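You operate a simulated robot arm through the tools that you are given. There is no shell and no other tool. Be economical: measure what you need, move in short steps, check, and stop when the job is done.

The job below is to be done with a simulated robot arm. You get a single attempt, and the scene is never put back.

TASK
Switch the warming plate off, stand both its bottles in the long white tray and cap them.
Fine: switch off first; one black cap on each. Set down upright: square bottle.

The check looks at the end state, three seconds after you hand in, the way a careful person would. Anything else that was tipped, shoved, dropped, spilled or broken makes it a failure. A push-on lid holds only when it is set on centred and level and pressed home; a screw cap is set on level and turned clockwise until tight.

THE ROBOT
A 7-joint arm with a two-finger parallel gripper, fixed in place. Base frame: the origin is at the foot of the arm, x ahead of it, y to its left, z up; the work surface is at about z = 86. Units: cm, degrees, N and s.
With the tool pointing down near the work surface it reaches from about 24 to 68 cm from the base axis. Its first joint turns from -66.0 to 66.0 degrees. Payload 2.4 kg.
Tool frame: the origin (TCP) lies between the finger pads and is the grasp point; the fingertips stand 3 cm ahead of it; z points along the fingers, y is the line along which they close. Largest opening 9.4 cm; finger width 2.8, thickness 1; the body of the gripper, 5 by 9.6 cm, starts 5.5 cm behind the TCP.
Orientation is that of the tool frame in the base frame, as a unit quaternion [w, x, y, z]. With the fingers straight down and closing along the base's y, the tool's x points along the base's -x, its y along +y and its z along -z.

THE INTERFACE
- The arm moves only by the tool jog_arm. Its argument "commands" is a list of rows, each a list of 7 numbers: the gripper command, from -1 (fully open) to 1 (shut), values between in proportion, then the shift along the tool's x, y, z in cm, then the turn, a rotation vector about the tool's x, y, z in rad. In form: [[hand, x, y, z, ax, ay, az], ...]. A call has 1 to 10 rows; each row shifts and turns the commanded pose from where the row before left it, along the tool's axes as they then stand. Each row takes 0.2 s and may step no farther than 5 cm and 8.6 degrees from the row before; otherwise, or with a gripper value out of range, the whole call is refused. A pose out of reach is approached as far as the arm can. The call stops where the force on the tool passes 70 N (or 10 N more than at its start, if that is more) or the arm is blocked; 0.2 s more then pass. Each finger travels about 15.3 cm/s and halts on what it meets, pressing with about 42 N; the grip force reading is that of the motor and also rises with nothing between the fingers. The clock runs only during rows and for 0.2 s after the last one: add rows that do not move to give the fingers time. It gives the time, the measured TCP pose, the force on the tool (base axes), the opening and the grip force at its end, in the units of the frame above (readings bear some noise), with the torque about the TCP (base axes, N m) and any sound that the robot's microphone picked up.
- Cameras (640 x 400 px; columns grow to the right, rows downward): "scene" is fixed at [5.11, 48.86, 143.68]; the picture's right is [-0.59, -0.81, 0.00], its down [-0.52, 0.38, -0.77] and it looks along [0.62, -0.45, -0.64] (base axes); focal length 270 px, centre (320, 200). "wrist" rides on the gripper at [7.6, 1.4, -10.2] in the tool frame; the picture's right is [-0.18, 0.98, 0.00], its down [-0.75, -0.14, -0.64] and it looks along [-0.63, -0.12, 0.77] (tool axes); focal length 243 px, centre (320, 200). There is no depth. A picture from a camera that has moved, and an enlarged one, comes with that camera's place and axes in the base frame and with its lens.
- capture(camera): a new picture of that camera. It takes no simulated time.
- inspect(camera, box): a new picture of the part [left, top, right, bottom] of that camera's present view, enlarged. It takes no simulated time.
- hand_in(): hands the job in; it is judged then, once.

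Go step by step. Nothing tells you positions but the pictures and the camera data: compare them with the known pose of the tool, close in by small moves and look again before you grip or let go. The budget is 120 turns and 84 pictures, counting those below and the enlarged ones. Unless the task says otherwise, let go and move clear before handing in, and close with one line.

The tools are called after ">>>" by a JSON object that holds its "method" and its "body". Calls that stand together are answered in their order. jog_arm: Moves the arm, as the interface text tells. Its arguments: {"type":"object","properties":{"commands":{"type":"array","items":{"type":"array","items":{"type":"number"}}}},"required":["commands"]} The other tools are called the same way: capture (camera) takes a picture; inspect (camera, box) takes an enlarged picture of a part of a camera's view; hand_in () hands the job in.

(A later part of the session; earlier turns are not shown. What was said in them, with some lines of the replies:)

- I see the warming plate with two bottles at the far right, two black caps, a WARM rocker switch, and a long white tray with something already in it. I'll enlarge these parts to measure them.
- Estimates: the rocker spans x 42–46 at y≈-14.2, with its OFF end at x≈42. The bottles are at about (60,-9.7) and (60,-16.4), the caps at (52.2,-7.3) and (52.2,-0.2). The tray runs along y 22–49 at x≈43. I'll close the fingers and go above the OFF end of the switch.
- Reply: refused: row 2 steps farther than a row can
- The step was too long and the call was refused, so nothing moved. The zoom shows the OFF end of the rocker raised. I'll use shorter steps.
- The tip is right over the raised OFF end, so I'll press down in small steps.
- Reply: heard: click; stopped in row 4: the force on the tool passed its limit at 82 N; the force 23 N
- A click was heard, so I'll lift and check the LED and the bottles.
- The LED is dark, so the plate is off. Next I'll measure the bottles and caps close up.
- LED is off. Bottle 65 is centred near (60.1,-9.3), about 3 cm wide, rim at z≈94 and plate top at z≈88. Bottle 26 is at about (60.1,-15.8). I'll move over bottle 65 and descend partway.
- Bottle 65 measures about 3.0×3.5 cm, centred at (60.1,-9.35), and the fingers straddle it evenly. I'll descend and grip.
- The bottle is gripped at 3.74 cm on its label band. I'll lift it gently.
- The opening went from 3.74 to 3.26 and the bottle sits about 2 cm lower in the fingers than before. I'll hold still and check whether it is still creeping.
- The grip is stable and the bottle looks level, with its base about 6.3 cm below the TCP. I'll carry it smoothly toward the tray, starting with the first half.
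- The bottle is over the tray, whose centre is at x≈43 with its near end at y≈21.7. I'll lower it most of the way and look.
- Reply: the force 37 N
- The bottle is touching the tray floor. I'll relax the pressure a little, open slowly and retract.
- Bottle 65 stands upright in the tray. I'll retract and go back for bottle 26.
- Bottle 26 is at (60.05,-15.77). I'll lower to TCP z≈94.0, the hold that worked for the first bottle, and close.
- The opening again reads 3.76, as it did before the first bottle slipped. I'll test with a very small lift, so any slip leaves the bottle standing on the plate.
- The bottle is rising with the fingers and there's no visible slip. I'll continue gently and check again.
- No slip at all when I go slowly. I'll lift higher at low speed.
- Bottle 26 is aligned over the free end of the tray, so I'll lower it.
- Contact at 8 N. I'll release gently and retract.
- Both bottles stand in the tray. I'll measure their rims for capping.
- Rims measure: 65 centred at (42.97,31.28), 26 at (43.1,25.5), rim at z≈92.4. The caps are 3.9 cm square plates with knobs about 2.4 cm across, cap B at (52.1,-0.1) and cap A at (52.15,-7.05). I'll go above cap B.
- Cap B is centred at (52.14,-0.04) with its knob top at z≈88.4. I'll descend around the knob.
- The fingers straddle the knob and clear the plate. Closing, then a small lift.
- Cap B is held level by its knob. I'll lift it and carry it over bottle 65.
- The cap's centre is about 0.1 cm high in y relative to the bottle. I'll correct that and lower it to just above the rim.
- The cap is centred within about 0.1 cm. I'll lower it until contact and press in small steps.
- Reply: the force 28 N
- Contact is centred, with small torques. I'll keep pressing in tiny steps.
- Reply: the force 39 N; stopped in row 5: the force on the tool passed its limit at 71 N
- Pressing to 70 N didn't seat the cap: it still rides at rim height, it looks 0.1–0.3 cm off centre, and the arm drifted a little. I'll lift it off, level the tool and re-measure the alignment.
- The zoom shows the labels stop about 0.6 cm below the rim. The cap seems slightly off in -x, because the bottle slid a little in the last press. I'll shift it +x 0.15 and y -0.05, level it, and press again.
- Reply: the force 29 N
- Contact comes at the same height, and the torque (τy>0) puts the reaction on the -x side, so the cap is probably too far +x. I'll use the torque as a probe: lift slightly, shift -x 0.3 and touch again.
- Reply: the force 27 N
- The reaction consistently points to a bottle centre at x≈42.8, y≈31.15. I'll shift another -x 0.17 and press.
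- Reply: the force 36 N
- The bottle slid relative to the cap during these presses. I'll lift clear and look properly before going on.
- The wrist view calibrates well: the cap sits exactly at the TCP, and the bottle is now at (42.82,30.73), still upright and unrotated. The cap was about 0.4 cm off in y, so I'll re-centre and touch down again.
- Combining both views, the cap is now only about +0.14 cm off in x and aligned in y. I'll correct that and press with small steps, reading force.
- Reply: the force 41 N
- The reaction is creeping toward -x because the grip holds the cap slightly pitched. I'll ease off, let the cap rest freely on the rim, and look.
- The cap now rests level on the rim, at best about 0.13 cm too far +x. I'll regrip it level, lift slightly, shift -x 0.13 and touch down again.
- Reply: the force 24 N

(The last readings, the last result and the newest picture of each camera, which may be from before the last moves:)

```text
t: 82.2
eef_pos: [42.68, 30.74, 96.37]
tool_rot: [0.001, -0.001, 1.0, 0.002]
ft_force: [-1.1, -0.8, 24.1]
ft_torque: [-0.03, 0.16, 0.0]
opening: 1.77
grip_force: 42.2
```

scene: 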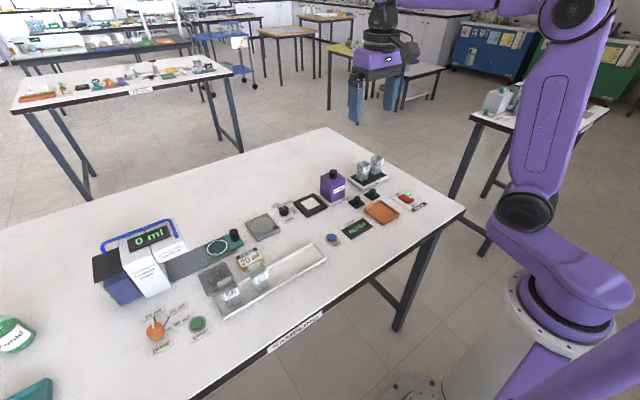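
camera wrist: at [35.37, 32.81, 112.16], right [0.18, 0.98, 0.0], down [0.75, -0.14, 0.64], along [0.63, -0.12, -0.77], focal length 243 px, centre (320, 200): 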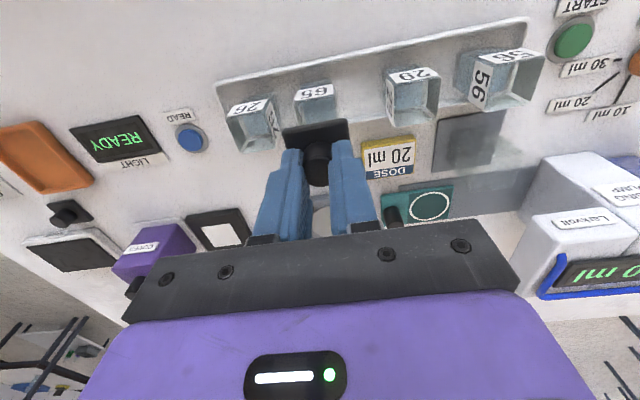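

Under load the arm pitches slightly and presses the -x edge first. I'll keep pressing with small compensating tilts.

>>> {"method": "jog_arm", "body": {"commands": [[0.8, 0, 0, 0.06, 0.003, 0.008, 0], [0.8, 0, 0, 0, 0, 0, 0]]}}

>>> {"method": "jog_arm", "body": {"commands": [[0.8, 0, 0, 0.1, 0.002, 0.006, 0], [0.8, 0, 0, 0, 0, 0, 0]]}}

>>> {"method": "jog_arm", "body": {"commands": [[0.8, 0, 0, 0.1, 0.002, 0.006, 0], [0.8, 0, 0, 0, 0, 0, 0]]}}

```text
t: 82.8
eef_pos: [42.61, 30.69, 96.39]
tool_rot: [-0.002, 0.002, 1.0, -0.001]
ft_force: [1.1, 0.2, 31.9]
ft_torque: [0.08, -0.05, -0.03]
opening: 1.85
grip_force: 41.9
```

```text
t: 83.5
eef_pos: [42.64, 30.69, 96.43]
tool_rot: [-0.005, 0.0, 1.0, -0.001]
ft_force: [1.2, -0.4, 38.1]
ft_torque: [0.01, -0.19, -0.05]
opening: 1.86
grip_force: 41.9
```

```text
t: 84.0
eef_pos: [42.79, 30.77, 96.37]
tool_rot: [-0.008, 0.001, 1.0, -0.001]
ft_force: [0.7, -1.2, 43.3]
ft_torque: [0.02, -0.15, 0.02]
opening: 1.84
grip_force: 42.1
```

>>> {"method": "jog_arm", "body": {"commands": [[0.8, 0, 0, 0.1, 0, 0, 0], [0.8, 0, 0, 0, 0, 0, 0]]}}

>>> {"method": "jog_arm", "body": {"commands": [[0.8, 0, 0, 0.1, 0, 0, 0], [0.8, 0, 0, 0, 0, 0, 0]]}}

>>> {"method": "jog_arm", "body": {"commands": [[0.8, 0, 0, 0.08, 0, 0, 0], [0.8, 0, 0, 0, 0, 0, 0]]}}

```text
t: 84.7
eef_pos: [42.78, 30.78, 96.35]
tool_rot: [-0.006, 0.001, 1.0, 0.0]
ft_force: [-0.4, -2.0, 50.8]
ft_torque: [-0.12, -0.07, -0.02]
opening: 1.81
grip_force: 42.0
```

```text
t: 85.2
eef_pos: [42.78, 30.72, 96.41]
tool_rot: [-0.005, 0.001, 1.0, 0.0]
ft_force: [-2.4, -4.3, 60.2]
ft_torque: [-0.25, 0.11, 0.01]
opening: 1.86
grip_force: 42.2
```

```text
t: 85.8
eef_pos: [42.83, 30.9, 96.35]
tool_rot: [-0.004, 0.001, 1.0, 0.001]
ft_force: [-3.4, -4.1, 64.5]
ft_torque: [-0.3, 0.27, 0.01]
opening: 1.86
grip_force: 42.3
```

There's still no travel at 65 N, so I'll test whether it engaged: ease off, level, lift 0.8 cm, and see if the bottle comes along.

>>> {"method": "jog_arm", "body": {"commands": [[0.8, 0, 0, -0.2, -0.003, -0.01, 0], [0.8, 0, 0, -0.2, -0.003, -0.008, 0], [0.8, 0, 0, -0.3, 0, 0, 0], [0.8, 0, 0, -0.4, 0, 0, 0], [0.8, 0, 0, 0, 0, 0, 0]]}}

>>> {"method": "inspect", "body": {"camera": "scene", "box": [270, 235, 318, 275]}}

```text
t: 87.0
eef_pos: [42.5, 30.67, 96.96]
tool_rot: [-0.002, 0.0, 1.0, -0.001]
ft_force: [-0.4, 0.3, -0.4]
ft_torque: [-0.02, 0.0, -0.01]
opening: 1.86
grip_force: 42.5
```

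```text
10.00 times, centred on (294, 255) of scene
camera zoom: at [5.11, 48.86, 143.68], right [-0.59, -0.81, 0.0], down [-0.52, 0.38, -0.77], along [0.62, -0.45, -0.64], focal length 2698 px, centre (580, -350)
```

zoom: 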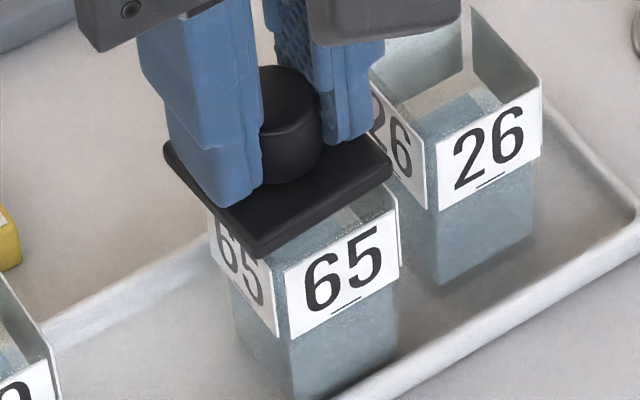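

>>> {"method": "inspect", "body": {"camera": "wrist", "box": [270, 85, 370, 160]}}

```text
5.33 times, centred on (320, 122) of wrist
camera zoom: at [35.02, 32.13, 107.27], right [0.18, 0.98, 0.0], down [0.76, -0.14, 0.64], along [0.63, -0.12, -0.77], focal length 1294 px, centre (320, 613)
```

zoom: 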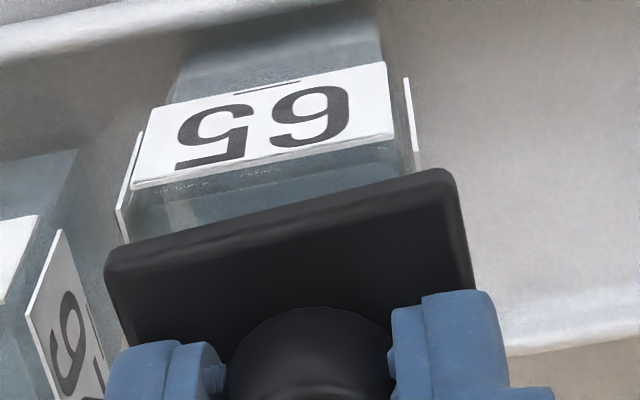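

Both views now agree: the cap is off by +0.38 in y and yawed about 4.7°, because the bottle slips sideways under load. Before trying again I need to know how the cap fits, so I'll lift it and tilt its underside toward the scene camera.

>>> {"method": "jog_arm", "body": {"commands": [[0.8, 0, 0, -2, 0, 0, 0], [0.8, 0, 0, -3, 0, 0, 0], [0.8, 0, -1, -4, 0, 0, 0], [0.8, 0, -2.5, -3, 0, 0, 0], [0.8, 0, -3, -2, 0, 0, 0], [0.8, 0, -3, -2, 0, 0, 0], [0.8, 0, 0, 0, -0.14, 0, 0], [0.8, 0, 0, 0, -0.14, 0, 0], [0.8, 0, 0, 0, -0.14, 0, 0], [0.8, 0, 0, 0, -0.14, 0, 0]]}}

>>> {"method": "jog_arm", "body": {"commands": [[0.8, 0, 0, 0, -0.14, 0, 0], [0.8, 0, 0, 0, -0.14, 0, 0], [0.8, 0, 0, 0, -0.14, 0, 0], [0.8, 0, 0, 0, -0.14, 0, 0], [0.8, 0, 0, 0, -0.14, 0, 0], [0.8, 0, 0, 0, 0, 0, 0]]}}

>>> {"method": "inspect", "body": {"camera": "scene", "box": [240, 120, 400, 230]}}

```text
t: 89.2
eef_pos: [42.61, 21.18, 112.97]
tool_rot: [-0.001, 0.0, 0.961, 0.277]
ft_force: [-0.1, 0.1, -0.8]
ft_torque: [0.04, 0.01, -0.02]
opening: 1.67
grip_force: 42.2
```

```text
t: 90.7
eef_pos: [42.68, 21.24, 112.95]
tool_rot: [0.0, 0.001, 0.808, 0.589]
ft_force: [0.2, 0.1, 0.4]
ft_torque: [-0.01, 0.01, -0.01]
opening: 1.62
grip_force: 41.9
```

```text
3.64 times, centred on (320, 175) of scene
camera zoom: at [5.11, 48.86, 143.68], right [-0.59, -0.81, 0.0], down [-0.52, 0.38, -0.77], along [0.62, -0.45, -0.64], focal length 981 px, centre (320, 291)
```

zoom: 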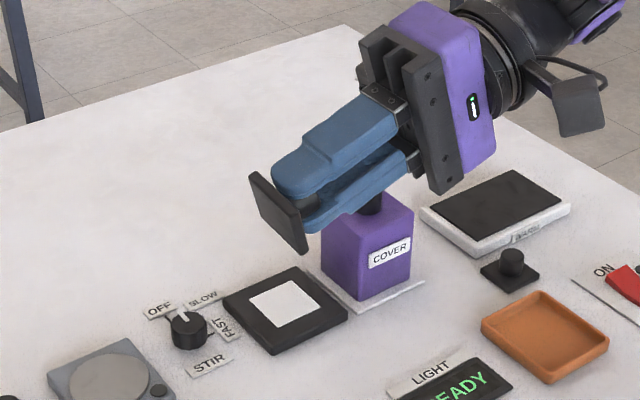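

>>> {"method": "jog_arm", "body": {"commands": [[0.8, 0, 0, 0, -0.14, 0, 0], [0.8, 0, 0, 0, -0.14, 0, 0], [0.8, 0, 0, 0, -0.14, 0, 0], [0.8, 0, 0, 0, 0, 0, 0]]}}

>>> {"method": "inspect", "body": {"camera": "scene", "box": [295, 155, 335, 190]}}

```text
t: 91.7
eef_pos: [42.69, 21.16, 112.88]
tool_rot: [0.001, 0.001, 0.668, 0.744]
ft_force: [0.3, 0.9, 0.9]
ft_torque: [-0.01, -0.03, -0.01]
opening: 1.86
grip_force: 42.4
```

```text
11.43 times, centred on (315, 172) of scene
camera zoom: at [5.11, 48.86, 143.68], right [-0.59, -0.81, 0.0], down [-0.52, 0.38, -0.77], along [0.62, -0.45, -0.64], focal length 3083 px, centre (377, 514)
```

zoom: 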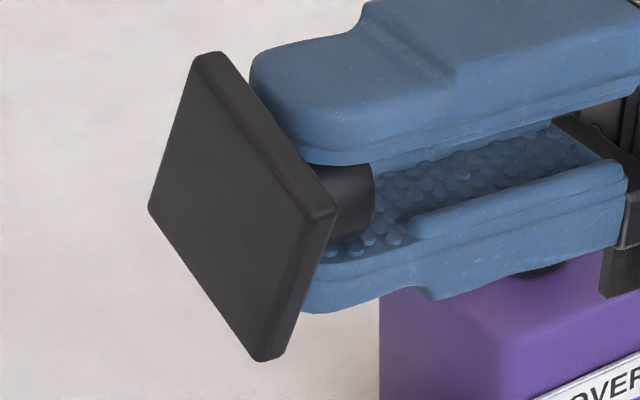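

The underside is a plain flat plate, so it only has to sit centred and level on the rim and be pressed. I'll turn the cap back level, fix its yaw and return above bottle 65 at (42.4,30.33).

>>> {"method": "jog_arm", "body": {"commands": [[0.8, 0, 0, 0, 0.14, 0, 0], [0.8, 0, 0, 0, 0.14, 0, 0], [0.8, 0, 0, 0, 0.14, 0, 0], [0.8, 0, 0, 0, 0.14, 0, 0], [0.8, 0, 0, 0, 0.14, 0, 0], [0.8, 0, 0, 0, 0.14, 0, 0], [0.8, 0, 0, 0, 0.14, 0, 0], [0.8, 0, 0, 0, 0.14, 0, 0], [0.8, 0, 0, 0, 0.14, 0, 0], [0.8, 0, 0, 0, 0.14, 0, 0]]}}

>>> {"method": "jog_arm", "body": {"commands": [[0.8, 0, 0, 0, 0.14, 0, 0], [0.8, 0, 0, 0, 0.14, 0, 0], [0.8, 0.1, 2.5, 2, 0, 0, 0.06], [0.8, 0.1, 2.7, 3, 0, 0, 0], [0.8, 0, 2.5, 3, 0, 0, 0], [0.8, 0, 1.5, 3, 0, 0, 0], [0.8, 0, 0, 2, 0, 0, 0], [0.8, 0, 0, 0, 0, 0, 0]]}}

>>> {"method": "inspect", "body": {"camera": "wrist", "box": [265, 75, 375, 165]}}

```text
t: 93.8
eef_pos: [42.66, 21.21, 113.04]
tool_rot: [-0.001, 0.001, 0.991, 0.137]
ft_force: [0.1, 0.6, 0.2]
ft_torque: [0.01, 0.02, -0.01]
opening: 1.83
grip_force: 42.2
```

```text
t: 95.7
eef_pos: [42.77, 30.43, 99.92]
tool_rot: [-0.001, 0.03, 1.0, 0.0]
ft_force: [0.8, 0.4, 0.9]
ft_torque: [0.01, 0.0, 0.03]
opening: 1.82
grip_force: 41.8
```

```text
4.44 times, centred on (320, 120) of wrist
camera zoom: at [35.34, 32.26, 110.31], right [0.24, 0.97, 0.0], down [0.74, -0.19, 0.64], along [0.62, -0.16, -0.77], focal length 1078 px, centre (320, 556)
```

zoom: 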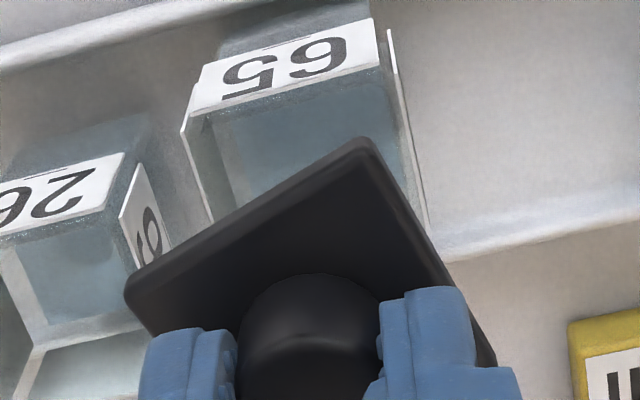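

The cap turned about 18° in the grip while tilted. I'll rotate the hand to square it to the bottle, re-centre and lower to just above.

>>> {"method": "jog_arm", "body": {"commands": [[0.8, 0.443, -0.127, 0, 0, 0, 0], [0.8, 0, 0, 0, 0, 0, 0.145], [0.8, 0, 0, 0, 0, 0, 0.145], [0.8, 0, 0, 1.2, 0, 0, 0], [0.8, 0, 0, 1.1, 0, 0, 0], [0.8, 0, 0, 0, 0, 0, 0], [0.8, 0, 0, 0, 0, 0, 0]]}}

>>> {"method": "inspect", "body": {"camera": "wrist", "box": [260, 70, 380, 170]}}

```text
t: 97.2
eef_pos: [42.3, 30.21, 97.63]
tool_rot: [0.0, 0.174, 0.985, -0.002]
ft_force: [-0.1, -0.1, -0.2]
ft_torque: [0.01, -0.02, -0.02]
opening: 1.87
grip_force: 42.2
```

```text
4.00 times, centred on (320, 120) of wrist
camera zoom: at [35.75, 34.25, 107.98], right [0.51, 0.86, 0.0], down [0.66, -0.39, 0.64], along [0.55, -0.33, -0.77], focal length 970 px, centre (320, 520)
```

zoom: 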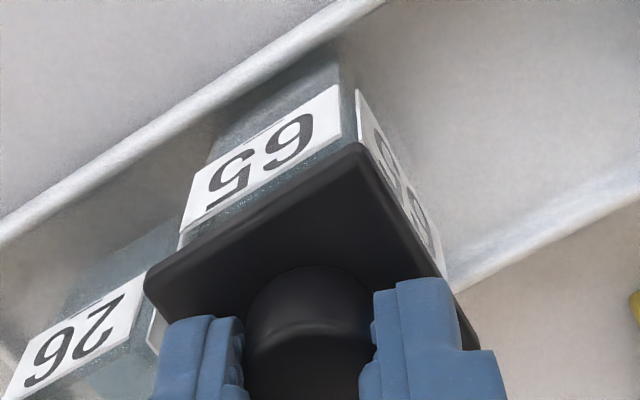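

The cap is square to the bottle again and estimated within 0.1 cm of centre. I'll lower to light contact.

>>> {"method": "jog_arm", "body": {"commands": [[0.8, 0, 0, 0.5, 0, 0, 0], [0.8, 0, 0, 0.3, 0, 0, 0], [0.8, 0, 0, 0.1, 0, 0, 0], [0.8, 0, 0, 0, 0, 0, 0]]}}

>>> {"method": "jog_arm", "body": {"commands": [[0.8, 0, 0, 0.1, 0, 0, 0], [0.8, 0, 0, 0.05, 0, 0, 0], [0.8, 0, 0, 0, 0, 0, 0]]}}

```text
t: 98.2
eef_pos: [42.37, 30.39, 96.84]
tool_rot: [0.0, 0.175, 0.985, 0.0]
ft_force: [-0.1, -0.8, 13.6]
ft_torque: [-0.06, -0.04, 0.0]
opening: 1.88
grip_force: 42.1
```

```text
t: 99.0
eef_pos: [42.38, 30.26, 96.77]
tool_rot: [0.001, 0.175, 0.985, 0.001]
ft_force: [-0.2, -0.8, 35.5]
ft_torque: [-0.09, 0.01, -0.01]
opening: 1.85
grip_force: 42.4
```

Contact is now well centred, with tiny torques. I'll press on.

>>> {"method": "jog_arm", "body": {"commands": [[0.8, 0, 0, 0.08, 0, 0, 0], [0.8, 0, 0, 0, 0, 0, 0]]}}

>>> {"method": "jog_arm", "body": {"commands": [[0.8, 0, 0, 0.08, 0, 0.002, 0], [0.8, 0, 0, 0, 0, 0, 0]]}}

>>> {"method": "inspect", "body": {"camera": "scene", "box": [272, 238, 312, 263]}}

```text
t: 99.7
eef_pos: [42.42, 30.24, 96.74]
tool_rot: [0.001, 0.174, 0.985, 0.001]
ft_force: [0.3, -0.5, 34.6]
ft_torque: [-0.06, 0.06, -0.01]
opening: 1.85
grip_force: 41.8
```

```text
t: 100.2
eef_pos: [42.46, 30.33, 96.62]
tool_rot: [-0.001, 0.174, 0.985, 0.001]
ft_force: [-0.9, 0.4, 34.2]
ft_torque: [-0.02, 0.03, -0.03]
opening: 1.84
grip_force: 42.2
```

```text
16.00 times, centred on (292, 250) of scene
camera zoom: at [5.06, 48.83, 143.69], right [-0.59, -0.81, 0.0], down [-0.52, 0.38, -0.77], along [0.62, -0.45, -0.64], focal length 4316 px, centre (768, -608)
```

zoom: 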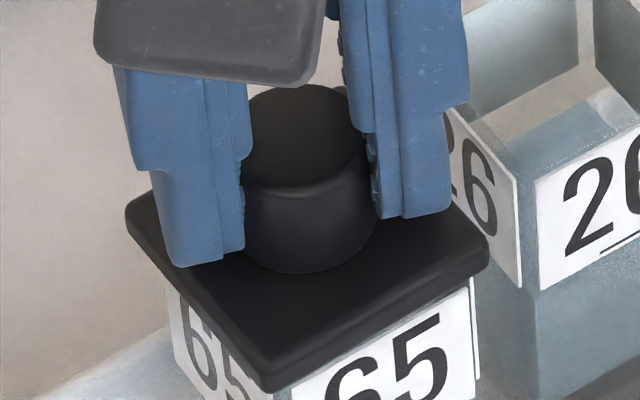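

The force holds near 35 N while the tool keeps going down, and the cap looks centred, so it seems to be sliding home. I'll keep pressing until the force rises.

>>> {"method": "jog_arm", "body": {"commands": [[0.8, 0, 0, 0.08, 0, 0, 0], [0.8, 0, 0, 0, 0, 0, 0]]}}

>>> {"method": "jog_arm", "body": {"commands": [[0.8, 0, 0, 0.08, 0, 0, 0], [0.8, 0, 0, 0, 0, 0, 0]]}}

>>> {"method": "jog_arm", "body": {"commands": [[0.8, 0, 0, 0.08, 0, 0, 0], [0.8, 0, 0, 0, 0, 0, 0]]}}

>>> {"method": "jog_arm", "body": {"commands": [[0.8, 0, 0, 0.08, 0, 0, 0], [0.8, 0, 0, 0, 0, 0, 0]]}}

```text
t: 100.8
eef_pos: [42.39, 30.37, 96.5]
tool_rot: [0.0, 0.175, 0.985, 0.001]
ft_force: [0.6, 0.9, 33.9]
ft_torque: [0.04, 0.07, -0.02]
opening: 1.85
grip_force: 42.0
```

```text
t: 101.5
eef_pos: [42.31, 30.41, 96.47]
tool_rot: [0.0, 0.174, 0.985, 0.0]
ft_force: [0.2, 0.8, 35.0]
ft_torque: [0.02, 0.05, -0.03]
opening: 1.83
grip_force: 41.6
```

```text
t: 102.0
eef_pos: [42.57, 30.42, 96.38]
tool_rot: [0.0, 0.175, 0.985, 0.002]
ft_force: [-1.5, -0.9, 40.7]
ft_torque: [0.0, 0.19, -0.02]
opening: 1.84
grip_force: 42.0
```

```text
t: 102.7
eef_pos: [42.52, 30.38, 96.36]
tool_rot: [0.001, 0.174, 0.985, 0.002]
ft_force: [-2.1, -1.8, 46.5]
ft_torque: [-0.12, 0.33, -0.04]
opening: 1.86
grip_force: 41.9
```

The grip slipped along the knob until the tips met the plate, and the cap is sitting centred on the rim. I'll let go and press straight down on the knob with closed fingers, which keeps the load central.

>>> {"method": "jog_arm", "body": {"commands": [[0.8, 0, 0, -0.15, 0, 0, 0], [0.8, 0, 0, -0.1, 0, 0, 0], [0.65, 0, 0, 0, 0, 0, 0], [0.5, 0, 0, 0, 0, 0, 0], [0.4, 0, 0, 0, 0, 0, 0], [0.4, 0, 0, -2, 0, 0, 0], [0.7, 0, 0, -1.5, 0, 0, 0], [1, 0, 0, 0, 0, 0, 0], [1, 0, 0, 0, 0, 0, 0], [1, 0, 0, 1, 0, 0, 0]]}}

>>> {"method": "inspect", "body": {"camera": "scene", "box": [272, 232, 312, 262]}}

```text
t: 104.8
eef_pos: [42.31, 30.3, 98.93]
tool_rot: [-0.002, 0.174, 0.985, -0.002]
ft_force: [0.3, 0.2, 0.5]
ft_torque: [0.01, 0.0, 0.0]
opening: 1.83
grip_force: 41.7
```

```text
13.33 times, centred on (292, 247) of scene
camera zoom: at [5.11, 48.86, 143.68], right [-0.59, -0.81, 0.0], down [-0.52, 0.38, -0.77], along [0.62, -0.45, -0.64], focal length 3597 px, centre (693, -427)
```

zoom: 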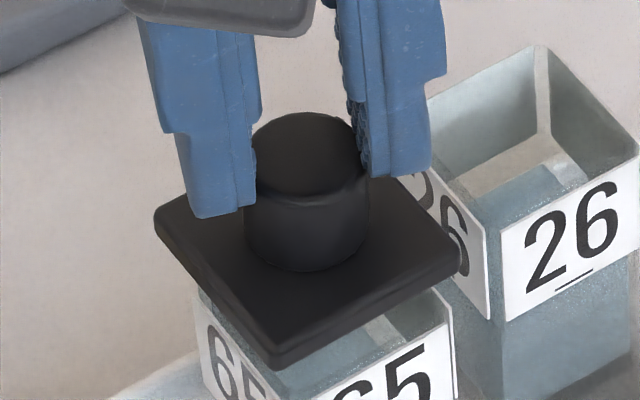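

The closing fingers caught the knob top and lifted the cap again. I'll set it back down to light contact, press to the slip limit, and this time open wide before rising.

>>> {"method": "jog_arm", "body": {"commands": [[0.8, 0, 0, 0.6, 0, 0, 0], [0.8, 0, 0, 0.4, 0, 0, 0], [0.8, 0, 0, 0.2, 0, 0, 0], [0.8, 0, 0, 0.1, 0, 0, 0], [0.8, 0, 0, 0, 0, 0, 0]]}}

>>> {"method": "jog_arm", "body": {"commands": [[0.8, 0, 0, 0.1, 0, 0, 0], [0.8, 0, 0, 0.1, 0, 0, 0], [0.8, 0, 0, 0, 0, 0, 0]]}}

>>> {"method": "jog_arm", "body": {"commands": [[0.8, 0, 0, 0.1, 0, 0, 0], [0.8, 0, 0, 0, 0, 0, 0]]}}

```text
t: 106.0
eef_pos: [42.5, 30.37, 97.71]
tool_rot: [0.0, 0.175, 0.985, 0.001]
ft_force: [-0.7, 0.8, 35.2]
ft_torque: [0.05, 0.19, -0.02]
opening: 1.85
grip_force: 41.7
```

```text
t: 106.8
eef_pos: [42.46, 30.36, 97.52]
tool_rot: [0.0, 0.174, 0.985, 0.001]
ft_force: [1.4, 0.4, 35.6]
ft_torque: [0.04, 0.03, 0.0]
opening: 1.86
grip_force: 41.8
```

```text
t: 107.5
eef_pos: [42.4, 30.31, 97.44]
tool_rot: [0.0, 0.175, 0.985, 0.001]
ft_force: [1.4, 0.4, 35.0]
ft_torque: [0.02, -0.03, -0.02]
opening: 1.86
grip_force: 41.7
```

>>> {"method": "jog_arm", "body": {"commands": [[0.8, 0, 0, -0.15, 0, 0, 0], [0.6, 0, 0, 0, 0, 0, 0], [0.4, 0, 0, 0, 0, 0, 0], [0.2, 0, 0, 0, 0, 0, 0], [0.2, 0, 0, -1, 0, 0, 0], [0.2, 0, 0, -3, 0, 0, 0], [1, 0, 0, 0, 0, 0, 0], [1, 0, 0, 0, 0, 0, 0], [1, 0, 0, 1.5, 0, 0, 0], [1, 0, 0, 0, 0, 0, 0]]}}

>>> {"method": "inspect", "body": {"camera": "scene", "box": [272, 232, 312, 262]}}

```text
t: 109.7
eef_pos: [42.34, 30.33, 99.91]
tool_rot: [-0.002, 0.175, 0.985, -0.001]
ft_force: [-0.1, -0.8, -0.4]
ft_torque: [-0.02, 0.03, 0.0]
opening: 0.0
grip_force: 33.2
```

```text
13.33 times, centred on (292, 247) of scene
camera zoom: at [5.11, 48.86, 143.68], right [-0.59, -0.81, 0.0], down [-0.52, 0.38, -0.77], along [0.62, -0.45, -0.64], focal length 3597 px, centre (693, -427)
```

zoom: 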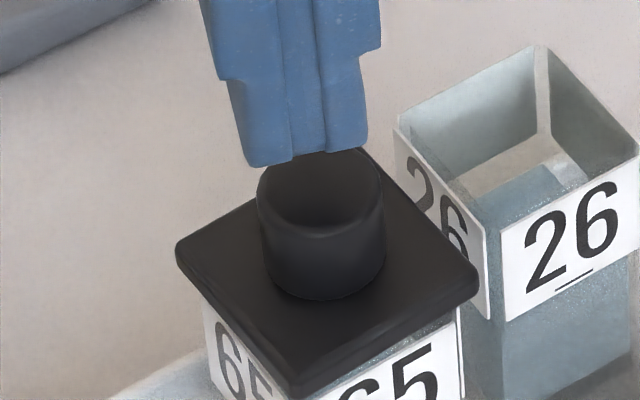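

The cap sits centred and level. I'll press down on the knob.

>>> {"method": "jog_arm", "body": {"commands": [[1, 0, 0, 0.8, 0, 0, 0], [1, 0, 0, 0.4, 0, 0, 0], [1, 0, 0, 0.2, 0, 0, 0], [1, 0, 0, 0.15, 0, 0, 0], [1, 0, 0, 0.15, 0, 0, 0], [1, 0, 0, 0.1, 0, 0, 0], [1, 0, 0, 0.1, 0, 0, 0], [1, 0, 0, 0, 0, 0, 0]]}}

```text
t: 111.5
eef_pos: [42.37, 30.34, 98.25]
tool_rot: [0.001, 0.175, 0.985, 0.003]
ft_force: [-3.5, -1.5, 48.1]
ft_torque: [0.03, 0.4, -0.01]
opening: 0.0
grip_force: 33.4
```

>>> {"method": "jog_arm", "body": {"commands": [[1, 0, 0, 0.08, 0, 0.006, 0], [1, 0, 0, 0, 0, 0, 0]]}}

>>> {"method": "jog_arm", "body": {"commands": [[1, 0, 0, 0.08, 0, 0.004, 0], [1, 0, 0, 0, 0, 0, 0]]}}

>>> {"method": "jog_arm", "body": {"commands": [[1, 0, 0, 0.06, 0, 0.002, 0], [1, 0, 0, 0, 0, 0, 0]]}}

```text
t: 112.0
eef_pos: [42.58, 30.24, 98.36]
tool_rot: [-0.002, 0.175, 0.985, 0.003]
ft_force: [-2.4, -1.8, 51.2]
ft_torque: [0.03, 0.24, 0.01]
opening: 0.0
grip_force: 32.7
```

```text
t: 112.7
eef_pos: [42.51, 30.42, 98.24]
tool_rot: [-0.003, 0.175, 0.985, 0.004]
ft_force: [-3.9, -2.3, 54.8]
ft_torque: [-0.07, 0.21, 0.03]
opening: 0.01
grip_force: 33.0
```

```text
t: 113.2
eef_pos: [42.61, 30.33, 98.23]
tool_rot: [-0.003, 0.174, 0.985, 0.004]
ft_force: [-2.2, -3.2, 60.0]
ft_torque: [-0.04, 0.2, -0.01]
opening: 0.03
grip_force: 33.6
```

The cap took 60 N centrally with no movement. I'll rise clear, undo the tilt and yaw, and read the pose.

>>> {"method": "jog_arm", "body": {"commands": [[1, 0, 0, -0.2, 0, -0.006, 0], [1, 0, 0, -0.4, 0, -0.006, 0], [1, 0, 0, -2, 0, 0, 0], [1, 0, 0, -4, 0, 0, 0], [0.2, 0, 0, 0, 0, 0, -0.12], [0.2, 0, 0, 0, 0, 0, -0.12], [0.2, 0, 0, 0, 0, 0, -0.11], [0.2, 0, 0, 0, 0, 0, 0], [0.2, 0, 0, 0, 0, 0, 0]]}}

>>> {"method": "jog_arm", "body": {"commands": [[0.2, 0, 0, 0, 0, 0, 0], [0.2, 0, 0, 0, 0, 0, 0]]}}

```text
t: 115.2
eef_pos: [42.48, 30.19, 104.45]
tool_rot: [-0.001, 0.0, 1.0, -0.002]
ft_force: [0.1, -0.9, -0.4]
ft_torque: [-0.02, 0.0, 0.0]
opening: 3.77
grip_force: 0.1
```

```text
t: 115.8
eef_pos: [42.37, 30.34, 104.38]
tool_rot: [-0.002, 0.0, 1.0, -0.001]
ft_force: [1.1, -0.4, -1.1]
ft_torque: [-0.04, 0.04, -0.02]
opening: 3.76
grip_force: 0.0
```

Level again. I'll travel above cap A.

>>> {"method": "jog_arm", "body": {"commands": [[0.2, -1.08, -4.15, 0, -0.003, -0.003, 0], [0.2, -1.08, -4.15, 0, 0, 0, 0], [0.2, -1.08, -4.15, 0, 0, 0, 0], [0.2, -1.08, -4.15, 0, 0, 0, 0], [0.2, -1.08, -4.15, 0, 0, 0, 0], [0.2, -1.08, -4.15, 0, 0, 0, 0], [0.2, -1.08, -4.15, 0, 0, 0, 0], [0.2, -1.08, -4.15, 0, 0, 0, 0], [0.2, -1.08, -4.13, 0, 0, 0, 0], [0.2, 0, 0, 0, 0, 0, 0]]}}

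>>> {"method": "jog_arm", "body": {"commands": [[0.2, 0, 0, 3, 0, 0, 0], [0.2, 0, 0, 3, 0, 0, 0], [0.2, 0, 0, 0, 0, 0, 0], [0.2, 0, 0, 0, 0, 0, 0]]}}

>>> {"method": "jog_arm", "body": {"commands": [[0.2, 0, 0, 0, 0, 0, 0]]}}

```text
t: 118.0
eef_pos: [52.15, -7.26, 104.26]
tool_rot: [-0.001, -0.001, 1.0, 0.0]
ft_force: [0.0, 0.4, 0.8]
ft_torque: [0.01, 0.0, -0.05]
opening: 3.76
grip_force: 0.0
```

```text
t: 119.0
eef_pos: [52.13, -7.06, 98.25]
tool_rot: [-0.001, 0.0, 1.0, 0.001]
ft_force: [0.4, -0.9, 0.6]
ft_torque: [0.0, -0.01, 0.01]
opening: 3.74
grip_force: 0.0
```

```text
t: 119.5
eef_pos: [52.15, -7.12, 98.3]
tool_rot: [-0.001, 0.0, 1.0, 0.001]
ft_force: [-0.2, -0.5, -0.4]
ft_torque: [0.01, -0.01, -0.01]
opening: 3.74
grip_force: 0.1
```

I'm over cap A at (52.14,-7.1). I'll descend around its knob, grip and lift.

>>> {"method": "jog_arm", "body": {"commands": [[0.2, 0, 0.05, 3, 0, 0, 0], [0.2, 0, 0, 3, 0, 0, 0], [0.2, 0, 0, 1.4, 0, 0, 0], [0.2, 0, 0, 0.6, 0, 0, 0], [0.2, 0, 0, 0.4, 0, 0, 0], [0.2, 0, 0, 0, 0, 0, 0]]}}

>>> {"method": "jog_arm", "body": {"commands": [[0.3, 0, 0, 0, 0, 0, 0], [0.4, 0, 0, 0, 0, 0, 0], [0.5, 0, 0, 0, 0, 0, 0], [0.6, 0, 0, 0, 0, 0, 0], [0.8, 0, 0, 0, 0, 0, 0], [0.8, 0, 0, 0, 0, 0, 0], [0.8, 0, 0, -0.4, 0, 0, 0], [0.8, 0, 0, -0.8, 0, 0, 0], [0.8, 0, 0, -1.4, 0, 0, 0], [0.8, 0, 0, 0, 0, 0, 0]]}}

```text
t: 120.8
eef_pos: [52.11, -6.96, 90.04]
tool_rot: [0.0, 0.001, 1.0, 0.001]
ft_force: [-0.3, -0.3, -0.5]
ft_torque: [-0.02, 0.02, 0.0]
opening: 3.77
grip_force: 0.1
```

```text
t: 123.0
eef_pos: [52.13, -7.09, 92.51]
tool_rot: [-0.001, 0.0, 1.0, 0.001]
ft_force: [0.3, 0.0, 0.5]
ft_torque: [0.01, -0.02, 0.01]
opening: 1.68
grip_force: 42.1
```

Cap A is gripped the same way as the first. I'll carry it over bottle 26 at about (43.3,25.47).

>>> {"method": "jog_arm", "body": {"commands": [[0.8, 0, 0, -0.8, 0, 0, 0], [0.8, 0, 0, -1.6, 0, 0, 0], [0.8, 0, 0, -2.2, 0, 0, 0], [0.8, 0, 0, -2.4, 0, 0, 0], [0.8, 0, 0, -2, 0, 0, 0], [0.8, 0, 0, -1.2, 0, 0, 0], [0.8, 0.25, 0.8, 0, 0, 0, 0], [0.8, 0.5, 1.7, 0, 0, 0, 0], [0.8, 0.7, 2.5, 0, 0, 0, 0], [0.8, 0.8, 2.9, 0, 0, 0, 0]]}}

>>> {"method": "jog_arm", "body": {"commands": [[0.8, 0.8, 2.9, 0, 0, 0, 0], [0.8, 0.8, 2.9, 0, 0, 0, 0], [0.8, 0.8, 2.9, 0, 0, 0, 0], [0.8, 0.8, 2.9, 0, 0, 0, 0], [0.8, 0.8, 2.9, 0, 0, 0, 0], [0.8, 0.8, 2.9, 0, 0, 0, 0], [0.8, 0.7, 2.6, 0, 0, 0, 0], [0.8, 0.6, 2.3, 0, 0, 0, 0], [0.8, 0.35, 1.5, 0, 0, 0, 0], [0.8, 0.13, 0.85, 0, 0, 0, 0]]}}

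>>> {"method": "jog_arm", "body": {"commands": [[0.8, 0, 0, 0.8, 0, 0, 0], [0.8, 0, 0, 1.5, 0, 0, 0], [0.8, 0, 0, 0.9, 0, 0, 0], [0.8, 0, 0, 0, 0, 0, 0], [0.8, 0, 0, 0, 0, 0, 0]]}}

>>> {"method": "inspect", "body": {"camera": "wrist", "box": [260, 70, 400, 165]}}

```text
t: 125.2
eef_pos: [49.91, 0.93, 102.8]
tool_rot: [0.001, 0.0, 1.0, 0.001]
ft_force: [0.6, 0.0, 0.9]
ft_torque: [-0.01, -0.03, -0.05]
opening: 1.67
grip_force: 42.1
```

```text
t: 127.5
eef_pos: [43.26, 25.55, 102.89]
tool_rot: [0.0, 0.001, 1.0, 0.001]
ft_force: [-1.0, -0.2, -0.1]
ft_torque: [-0.01, 0.0, 0.01]
opening: 1.68
grip_force: 41.6
```

```text
t: 128.7
eef_pos: [43.23, 25.58, 99.65]
tool_rot: [-0.001, 0.0, 1.0, 0.001]
ft_force: [-0.2, 0.0, 0.1]
ft_torque: [-0.02, -0.02, -0.01]
opening: 1.65
grip_force: 41.3
```

```text
4.21 times, centred on (330, 118) of wrist
camera zoom: at [35.68, 26.99, 110.0], right [0.18, 0.98, 0.0], down [0.75, -0.14, 0.64], along [0.63, -0.12, -0.77], focal length 1022 px, centre (278, 547)
```

zoom: 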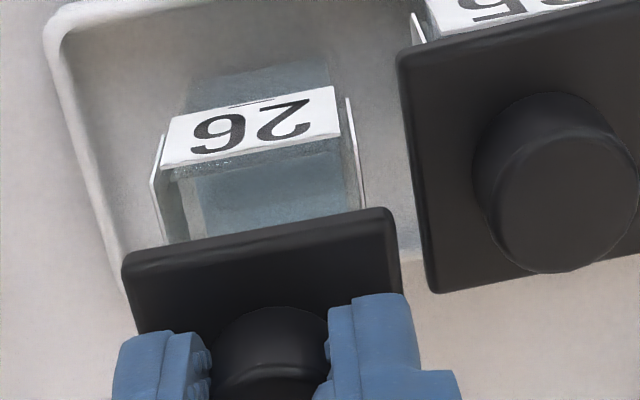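

The cap is at (43.3,25.55) and the bottle at about (43.42,25.37). I'll correct by x +0.1, y -0.15 and lower to light contact.

>>> {"method": "jog_arm", "body": {"commands": [[0.8, -0.1, -0.15, 0, 0, 0, 0], [0.8, 0, 0, 1, 0, 0, 0], [0.8, 0, 0, 1, 0, 0, 0], [0.8, 0, 0, 0.6, 0, 0, 0], [0.8, 0, 0, 0.2, 0, 0, 0], [0.8, 0, 0, 0.1, 0, 0, 0], [0.8, 0, 0, 0, 0, 0, 0]]}}

>>> {"method": "jog_arm", "body": {"commands": [[0.8, 0, 0, 0.1, 0, 0, 0], [0.8, 0, 0, 0, 0, 0, 0]]}}

>>> {"method": "jog_arm", "body": {"commands": [[0.8, 0, 0, 0.08, 0, 0, 0], [0.8, 0, 0, 0, 0, 0, 0]]}}

```text
t: 130.2
eef_pos: [43.38, 25.4, 96.8]
tool_rot: [0.0, 0.0, 1.0, 0.001]
ft_force: [0.2, 0.5, 9.9]
ft_torque: [0.07, -0.01, -0.03]
opening: 1.69
grip_force: 41.9
```

```text
t: 130.8
eef_pos: [43.43, 25.34, 96.65]
tool_rot: [-0.001, 0.0, 1.0, 0.0]
ft_force: [2.2, 0.8, 6.0]
ft_torque: [0.01, -0.06, -0.01]
opening: 1.68
grip_force: 42.7
```

```text
t: 131.4
eef_pos: [43.45, 25.39, 96.46]
tool_rot: [-0.001, 0.0, 1.0, 0.001]
ft_force: [0.8, 0.3, 7.1]
ft_torque: [0.03, 0.0, 0.03]
opening: 1.65
grip_force: 42.4
```

The tool is descending at only 6–10 N, well below the grip's slip force, so this lid is sliding onto the bottle. I'll continue.

>>> {"method": "jog_arm", "body": {"commands": [[0.8, 0, 0, 0.1, 0, 0, 0], [0.8, 0, 0, 0, 0, 0, 0]]}}

>>> {"method": "jog_arm", "body": {"commands": [[0.8, 0, 0, 0.1, 0, 0, 0], [0.8, 0, 0, 0, 0, 0, 0]]}}

>>> {"method": "jog_arm", "body": {"commands": [[0.8, 0, 0, 0.1, 0, 0, 0], [0.8, 0, 0, 0, 0, 0, 0]]}}

```text
t: 132.1
eef_pos: [43.39, 25.37, 96.39]
tool_rot: [-0.001, -0.001, 1.0, 0.003]
ft_force: [-1.1, 0.1, 18.2]
ft_torque: [-0.06, 0.1, 0.0]
opening: 1.69
grip_force: 42.1
```

```text
t: 132.7
eef_pos: [43.45, 25.4, 96.37]
tool_rot: [0.001, 0.001, 1.0, 0.002]
ft_force: [-1.3, -0.6, 32.0]
ft_torque: [-0.1, 0.18, -0.01]
opening: 1.84
grip_force: 41.9
```

```text
t: 133.2
eef_pos: [43.51, 25.47, 96.4]
tool_rot: [0.002, 0.001, 1.0, 0.003]
ft_force: [-1.0, -1.5, 41.5]
ft_torque: [-0.12, 0.25, -0.01]
opening: 1.84
grip_force: 42.1
```

This cap travelled about 0.4 cm and then stopped hard, so it is home at TCP 96.4. I'll release it, then press its knob from above as a height reference to compare with cap 65.

>>> {"method": "jog_arm", "body": {"commands": [[0.8, 0, 0, -0.2, 0, 0, 0], [0.6, 0, 0, 0, 0, 0, 0], [0.4, 0, 0, 0, 0, 0, 0], [0.2, 0, 0, 0, 0, 0, 0], [0.2, 0, 0, -2, 0, 0, 0], [0.2, 0, 0, -3, 0, 0, 0], [1, 0, 0, 0, 0, 0, 0], [1, 0, 0, 0, 0, 0, 0], [1, 0, 0, 0, 0, 0, 0]]}}

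>>> {"method": "jog_arm", "body": {"commands": [[1, 0, 0, 2, 0, 0, 0], [1, 0, 0, 0.6, 0, 0, 0], [1, 0, 0, 0.3, 0, 0, 0], [1, 0, 0, 0.15, 0, 0, 0], [1, 0, 0, 0, 0, 0, 0]]}}

```text
t: 135.2
eef_pos: [43.53, 25.33, 101.46]
tool_rot: [-0.001, 0.0, 1.0, 0.001]
ft_force: [0.3, 0.4, -0.5]
ft_torque: [-0.01, 0.03, 0.01]
opening: 0.0
grip_force: 33.0
```

```text
t: 136.4
eef_pos: [43.31, 25.46, 98.49]
tool_rot: [0.0, 0.001, 1.0, 0.0]
ft_force: [-1.0, -0.7, 9.1]
ft_torque: [-0.02, 0.03, 0.05]
opening: 0.02
grip_force: 33.3
```

>>> {"method": "jog_arm", "body": {"commands": [[1, 0, 0, 0.1, 0, 0.002, 0], [1, 0, 0, 0.1, 0, 0.003, 0], [1, 0, 0, 0, 0, 0, 0]]}}

>>> {"method": "jog_arm", "body": {"commands": [[1, 0, 0, 0.1, 0, 0.004, 0], [1, 0, 0, 0.05, 0, 0, 0], [1, 0, 0, 0, 0, 0, 0]]}}

```text
t: 137.2
eef_pos: [43.39, 25.44, 98.38]
tool_rot: [-0.001, 0.002, 1.0, 0.003]
ft_force: [-0.7, -1.2, 35.8]
ft_torque: [-0.03, 0.17, 0.02]
opening: 0.01
grip_force: 33.1
```

```text
t: 138.1
eef_pos: [43.42, 25.41, 98.22]
tool_rot: [-0.001, 0.001, 1.0, 0.004]
ft_force: [-1.6, -1.1, 47.6]
ft_torque: [-0.05, 0.23, -0.01]
opening: 0.02
grip_force: 33.0
```

Cap 26 presses at TCP z≈98.22 and cap 65 gave 98.25 at the same force, so both lids are at the same home height. I'll rise clear and look.

>>> {"method": "jog_arm", "body": {"commands": [[1, 0, 0, -0.2, 0, -0.005, 0], [1, 0, 0, -0.5, 0, -0.004, 0], [1, 0, 0, -2, 0, 0, 0], [1, 0, 0, -4, 0, 0, 0], [1, -1, -4, -3, 0, 0, 0], [1, -1, -4, -2, 0, 0, 0], [1, -1, -4, 0, 0, 0, 0], [1, -1, -4, 0, 0, 0, 0], [1, 0, 0, 0, 0, 0, 0]]}}

>>> {"method": "inspect", "body": {"camera": "scene", "box": [268, 220, 338, 272]}}

```text
refused: row 5 steps farther than a row can; nothing moved
```

```text
7.69 times, centred on (303, 246) of scene
camera zoom: at [5.04, 48.82, 143.7], right [-0.59, -0.81, 0.0], down [-0.52, 0.38, -0.77], along [0.62, -0.45, -0.64], focal length 2075 px, centre (451, -154)
```

zoom: 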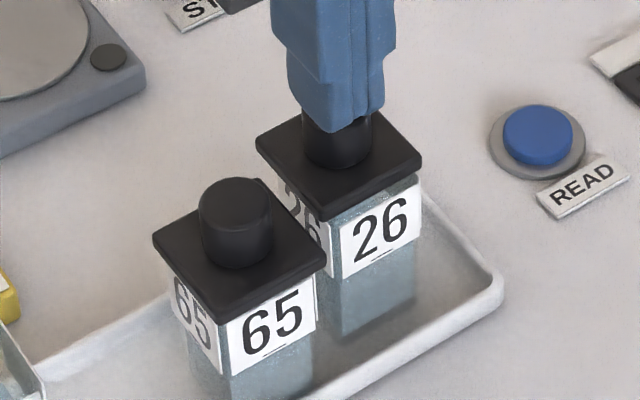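

Both caps are on. Cap 26 looks very slightly off toward +x/+y (about 0.15 cm), so I'll regrip its knob without lifting, nudge it -x 0.12, y -0.06, and press again; this is harmless if it is already seated.

>>> {"method": "jog_arm", "body": {"commands": [[1, 0, 0, -0.2, 0, -0.005, 0], [1, 0, 0, -0.5, 0, -0.004, 0], [1, 0, 0, -2.3, 0, 0, 0], [0.2, 0, -0.06, 0, 0, 0, 0], [0.2, 0, 0, 0, 0, 0, 0], [0.2, 0, 0, 0, 0, 0, 0], [0.2, 0, 0, 2, 0, 0, 0], [0.2, 0, 0, 1.5, 0, 0, 0], [0.2, 0, 0, 0.5, 0, 0, 0], [0.2, 0, 0, 0, 0, 0, 0]]}}

>>> {"method": "jog_arm", "body": {"commands": [[0.2, 0, 0, 0, 0, 0, 0]]}}

```text
t: 140.2
eef_pos: [43.33, 25.34, 96.87]
tool_rot: [-0.001, 0.0, 1.0, 0.001]
ft_force: [0.0, 0.1, 0.1]
ft_torque: [0.02, -0.02, -0.04]
opening: 3.78
grip_force: 0.1
```

```text
t: 140.7
eef_pos: [43.48, 25.45, 96.92]
tool_rot: [0.0, -0.001, 1.0, 0.0]
ft_force: [-0.2, -0.7, -0.5]
ft_torque: [0.0, 0.0, 0.01]
opening: 3.79
grip_force: 0.0
```

>>> {"method": "jog_arm", "body": {"commands": [[0.4, 0, 0, 0, 0, 0, 0], [0.5, 0, 0, 0, 0, 0, 0], [0.6, 0, 0, 0, 0, 0, 0], [0.8, 0, 0, 0, 0, 0, 0], [0.8, 0, 0, 0, 0, 0, 0], [0.8, 0.04, -0.01, 0, 0, 0, 0], [0.8, 0.04, -0.01, 0, 0, 0, 0], [0.8, 0.04, -0.01, 0, 0, 0, 0], [0.8, 0, 0, 0, 0, 0, 0]]}}

>>> {"method": "jog_arm", "body": {"commands": [[0.8, 0, 0, 0.08, 0, 0, 0], [0.8, 0, 0, 0.08, 0, 0, 0], [0.8, 0, 0, 0, 0, 0, 0]]}}

```text
t: 142.7
eef_pos: [43.45, 25.36, 97.03]
tool_rot: [0.0, 0.0, 1.0, 0.001]
ft_force: [0.0, 0.4, 0.0]
ft_torque: [0.01, 0.0, 0.03]
opening: 1.71
grip_force: 42.2
```

```text
t: 143.4
eef_pos: [43.27, 25.32, 96.94]
tool_rot: [0.001, 0.0, 1.0, 0.001]
ft_force: [0.0, -0.5, 13.4]
ft_torque: [-0.07, 0.05, 0.01]
opening: 1.69
grip_force: 42.1
```

>>> {"method": "jog_arm", "body": {"commands": [[0.8, 0, 0, 0.1, 0, 0.002, 0], [0.8, 0, 0, 0.1, 0, 0.002, 0], [0.8, 0, 0, 0, 0, 0, 0]]}}

>>> {"method": "jog_arm", "body": {"commands": [[0.8, 0, 0, -0.2, 0, -0.004, 0], [0.6, 0, 0, 0, 0, 0, 0], [0.4, 0, 0, 0, 0, 0, 0], [0.2, 0, 0, 0, 0, 0, 0], [0.2, 0, 0, -2, 0, 0, 0], [0.2, 0, 0, -2.5, 0, 0, 0], [1, 0, 0, 0, 0, 0, 0], [1, 0, 0, 0, 0, 0, 0], [1, 0, 0, 0, 0, 0, 0]]}}

>>> {"method": "jog_arm", "body": {"commands": [[1, 0, 0, 2, 0, 0, 0], [1, 0, 0, 0.6, 0, 0, 0], [1, 0, 0, 0.2, 0, 0.002, 0], [1, 0, 0, 0.1, 0, 0.002, 0], [1, 0, 0, 0.1, 0, 0.002, 0], [1, 0, 0, 0, 0, 0, 0]]}}

```text
t: 144.2
eef_pos: [43.35, 25.44, 96.62]
tool_rot: [-0.002, 0.001, 1.0, 0.001]
ft_force: [1.5, 0.3, 9.8]
ft_torque: [0.06, -0.12, -0.03]
opening: 1.69
grip_force: 42.6
```

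```text
t: 146.2
eef_pos: [43.25, 25.29, 101.36]
tool_rot: [0.0, 0.0, 1.0, 0.001]
ft_force: [0.2, 1.3, -0.2]
ft_torque: [0.01, -0.02, 0.01]
opening: 0.02
grip_force: 32.5
```

```text
t: 147.7
eef_pos: [43.38, 25.28, 98.36]
tool_rot: [-0.002, 0.001, 1.0, 0.0]
ft_force: [0.6, -0.4, 5.9]
ft_torque: [-0.02, 0.04, -0.01]
opening: 0.0
grip_force: 33.2
```

>>> {"method": "jog_arm", "body": {"commands": [[1, 0, 0, 0.1, 0, 0.002, 0], [1, 0, 0, 0, 0, 0, 0]]}}

>>> {"method": "jog_arm", "body": {"commands": [[1, 0, 0, 0.1, 0, 0.002, 0], [1, 0, 0, 0, 0, 0, 0]]}}

>>> {"method": "jog_arm", "body": {"commands": [[1, 0, 0, 0.1, 0, 0.002, 0], [1, 0, 0, 0, 0, 0, 0]]}}

>>> {"method": "jog_arm", "body": {"commands": [[1, 0, 0, 0.1, 0, 0, 0], [1, 0, 0, 0, 0, 0, 0]]}}

```text
t: 148.2
eef_pos: [43.34, 25.33, 98.37]
tool_rot: [-0.004, 0.001, 1.0, 0.002]
ft_force: [-0.9, 0.2, 19.3]
ft_torque: [-0.02, 0.14, 0.02]
opening: 0.01
grip_force: 33.4
```

```text
t: 148.8
eef_pos: [43.26, 25.39, 98.18]
tool_rot: [-0.004, 0.001, 1.0, 0.002]
ft_force: [-0.7, 0.1, 35.5]
ft_torque: [-0.02, 0.23, -0.01]
opening: 0.03
grip_force: 33.1
```

```text
t: 149.4
eef_pos: [43.32, 25.41, 98.25]
tool_rot: [-0.003, -0.001, 1.0, 0.003]
ft_force: [-1.9, -0.9, 45.5]
ft_torque: [0.0, 0.36, 0.01]
opening: 0.0
grip_force: 32.9
```

```text
t: 150.1
eef_pos: [43.39, 25.4, 98.3]
tool_rot: [-0.002, 0.001, 1.0, 0.003]
ft_force: [-2.6, -1.6, 53.5]
ft_torque: [-0.05, 0.5, 0.01]
opening: 0.02
grip_force: 32.7
```

Cap 26 presses to the same hard stop, at 53 N and z≈98.25. I'll rise clear and take the last picture.

>>> {"method": "jog_arm", "body": {"commands": [[1, 0, 0, -0.2, 0, -0.006, 0], [1, 0, 0, -0.5, 0, -0.006, 0], [1, 0, 0, -2, 0, 0, 0], [1, 0, 0, -4, 0, 0, 0], [1, 0, 0, -4, 0, 0, 0], [1, -1, -4, 0, 0, 0, 0], [1, -1, -4, 0, 0, 0, 0], [1, -1, -4, 0, 0, 0, 0], [1, -1, -4, 0, 0, 0, 0], [1, 0, 0, 0, 0, 0, 0]]}}

>>> {"method": "inspect", "body": {"camera": "scene", "box": [265, 218, 340, 275]}}

```text
t: 152.2
eef_pos: [47.34, 9.24, 108.75]
tool_rot: [0.0, 0.0, 1.0, 0.0]
ft_force: [0.2, 0.2, 0.5]
ft_torque: [0.02, 0.0, 0.03]
opening: 0.01
grip_force: 32.6
```

```text
7.02 times, centred on (302, 246) of scene
camera zoom: at [5.11, 48.86, 143.68], right [-0.59, -0.81, 0.0], down [-0.52, 0.38, -0.77], along [0.62, -0.45, -0.64], focal length 1893 px, centre (443, -126)
```

zoom: 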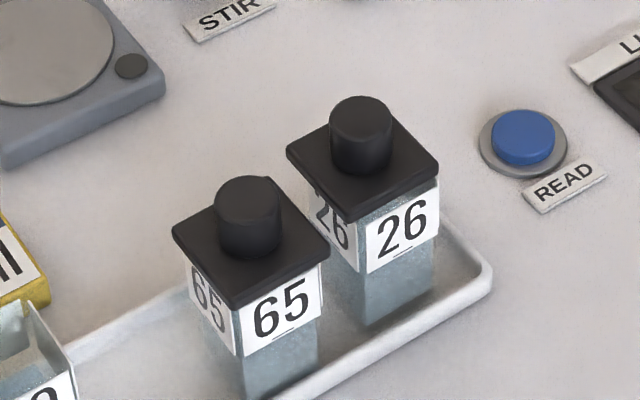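

Both bottles stand upright in the tray, each with a black cap centred, level and pressed to the same height. The plate is off and the arm is clear, so I'm handing in.

>>> {"method": "hand_in", "body": {}}

```text
The job is handed in.
```

I switched the warming plate off and stood both of its bottles (65 and 26) upright in the long white tray, each with a black cap centred, level and pressed down. No click confirmed the caps, and cap 65 lifted off when I pulled it after an earlier press; I did not repeat that pull test after the final press.
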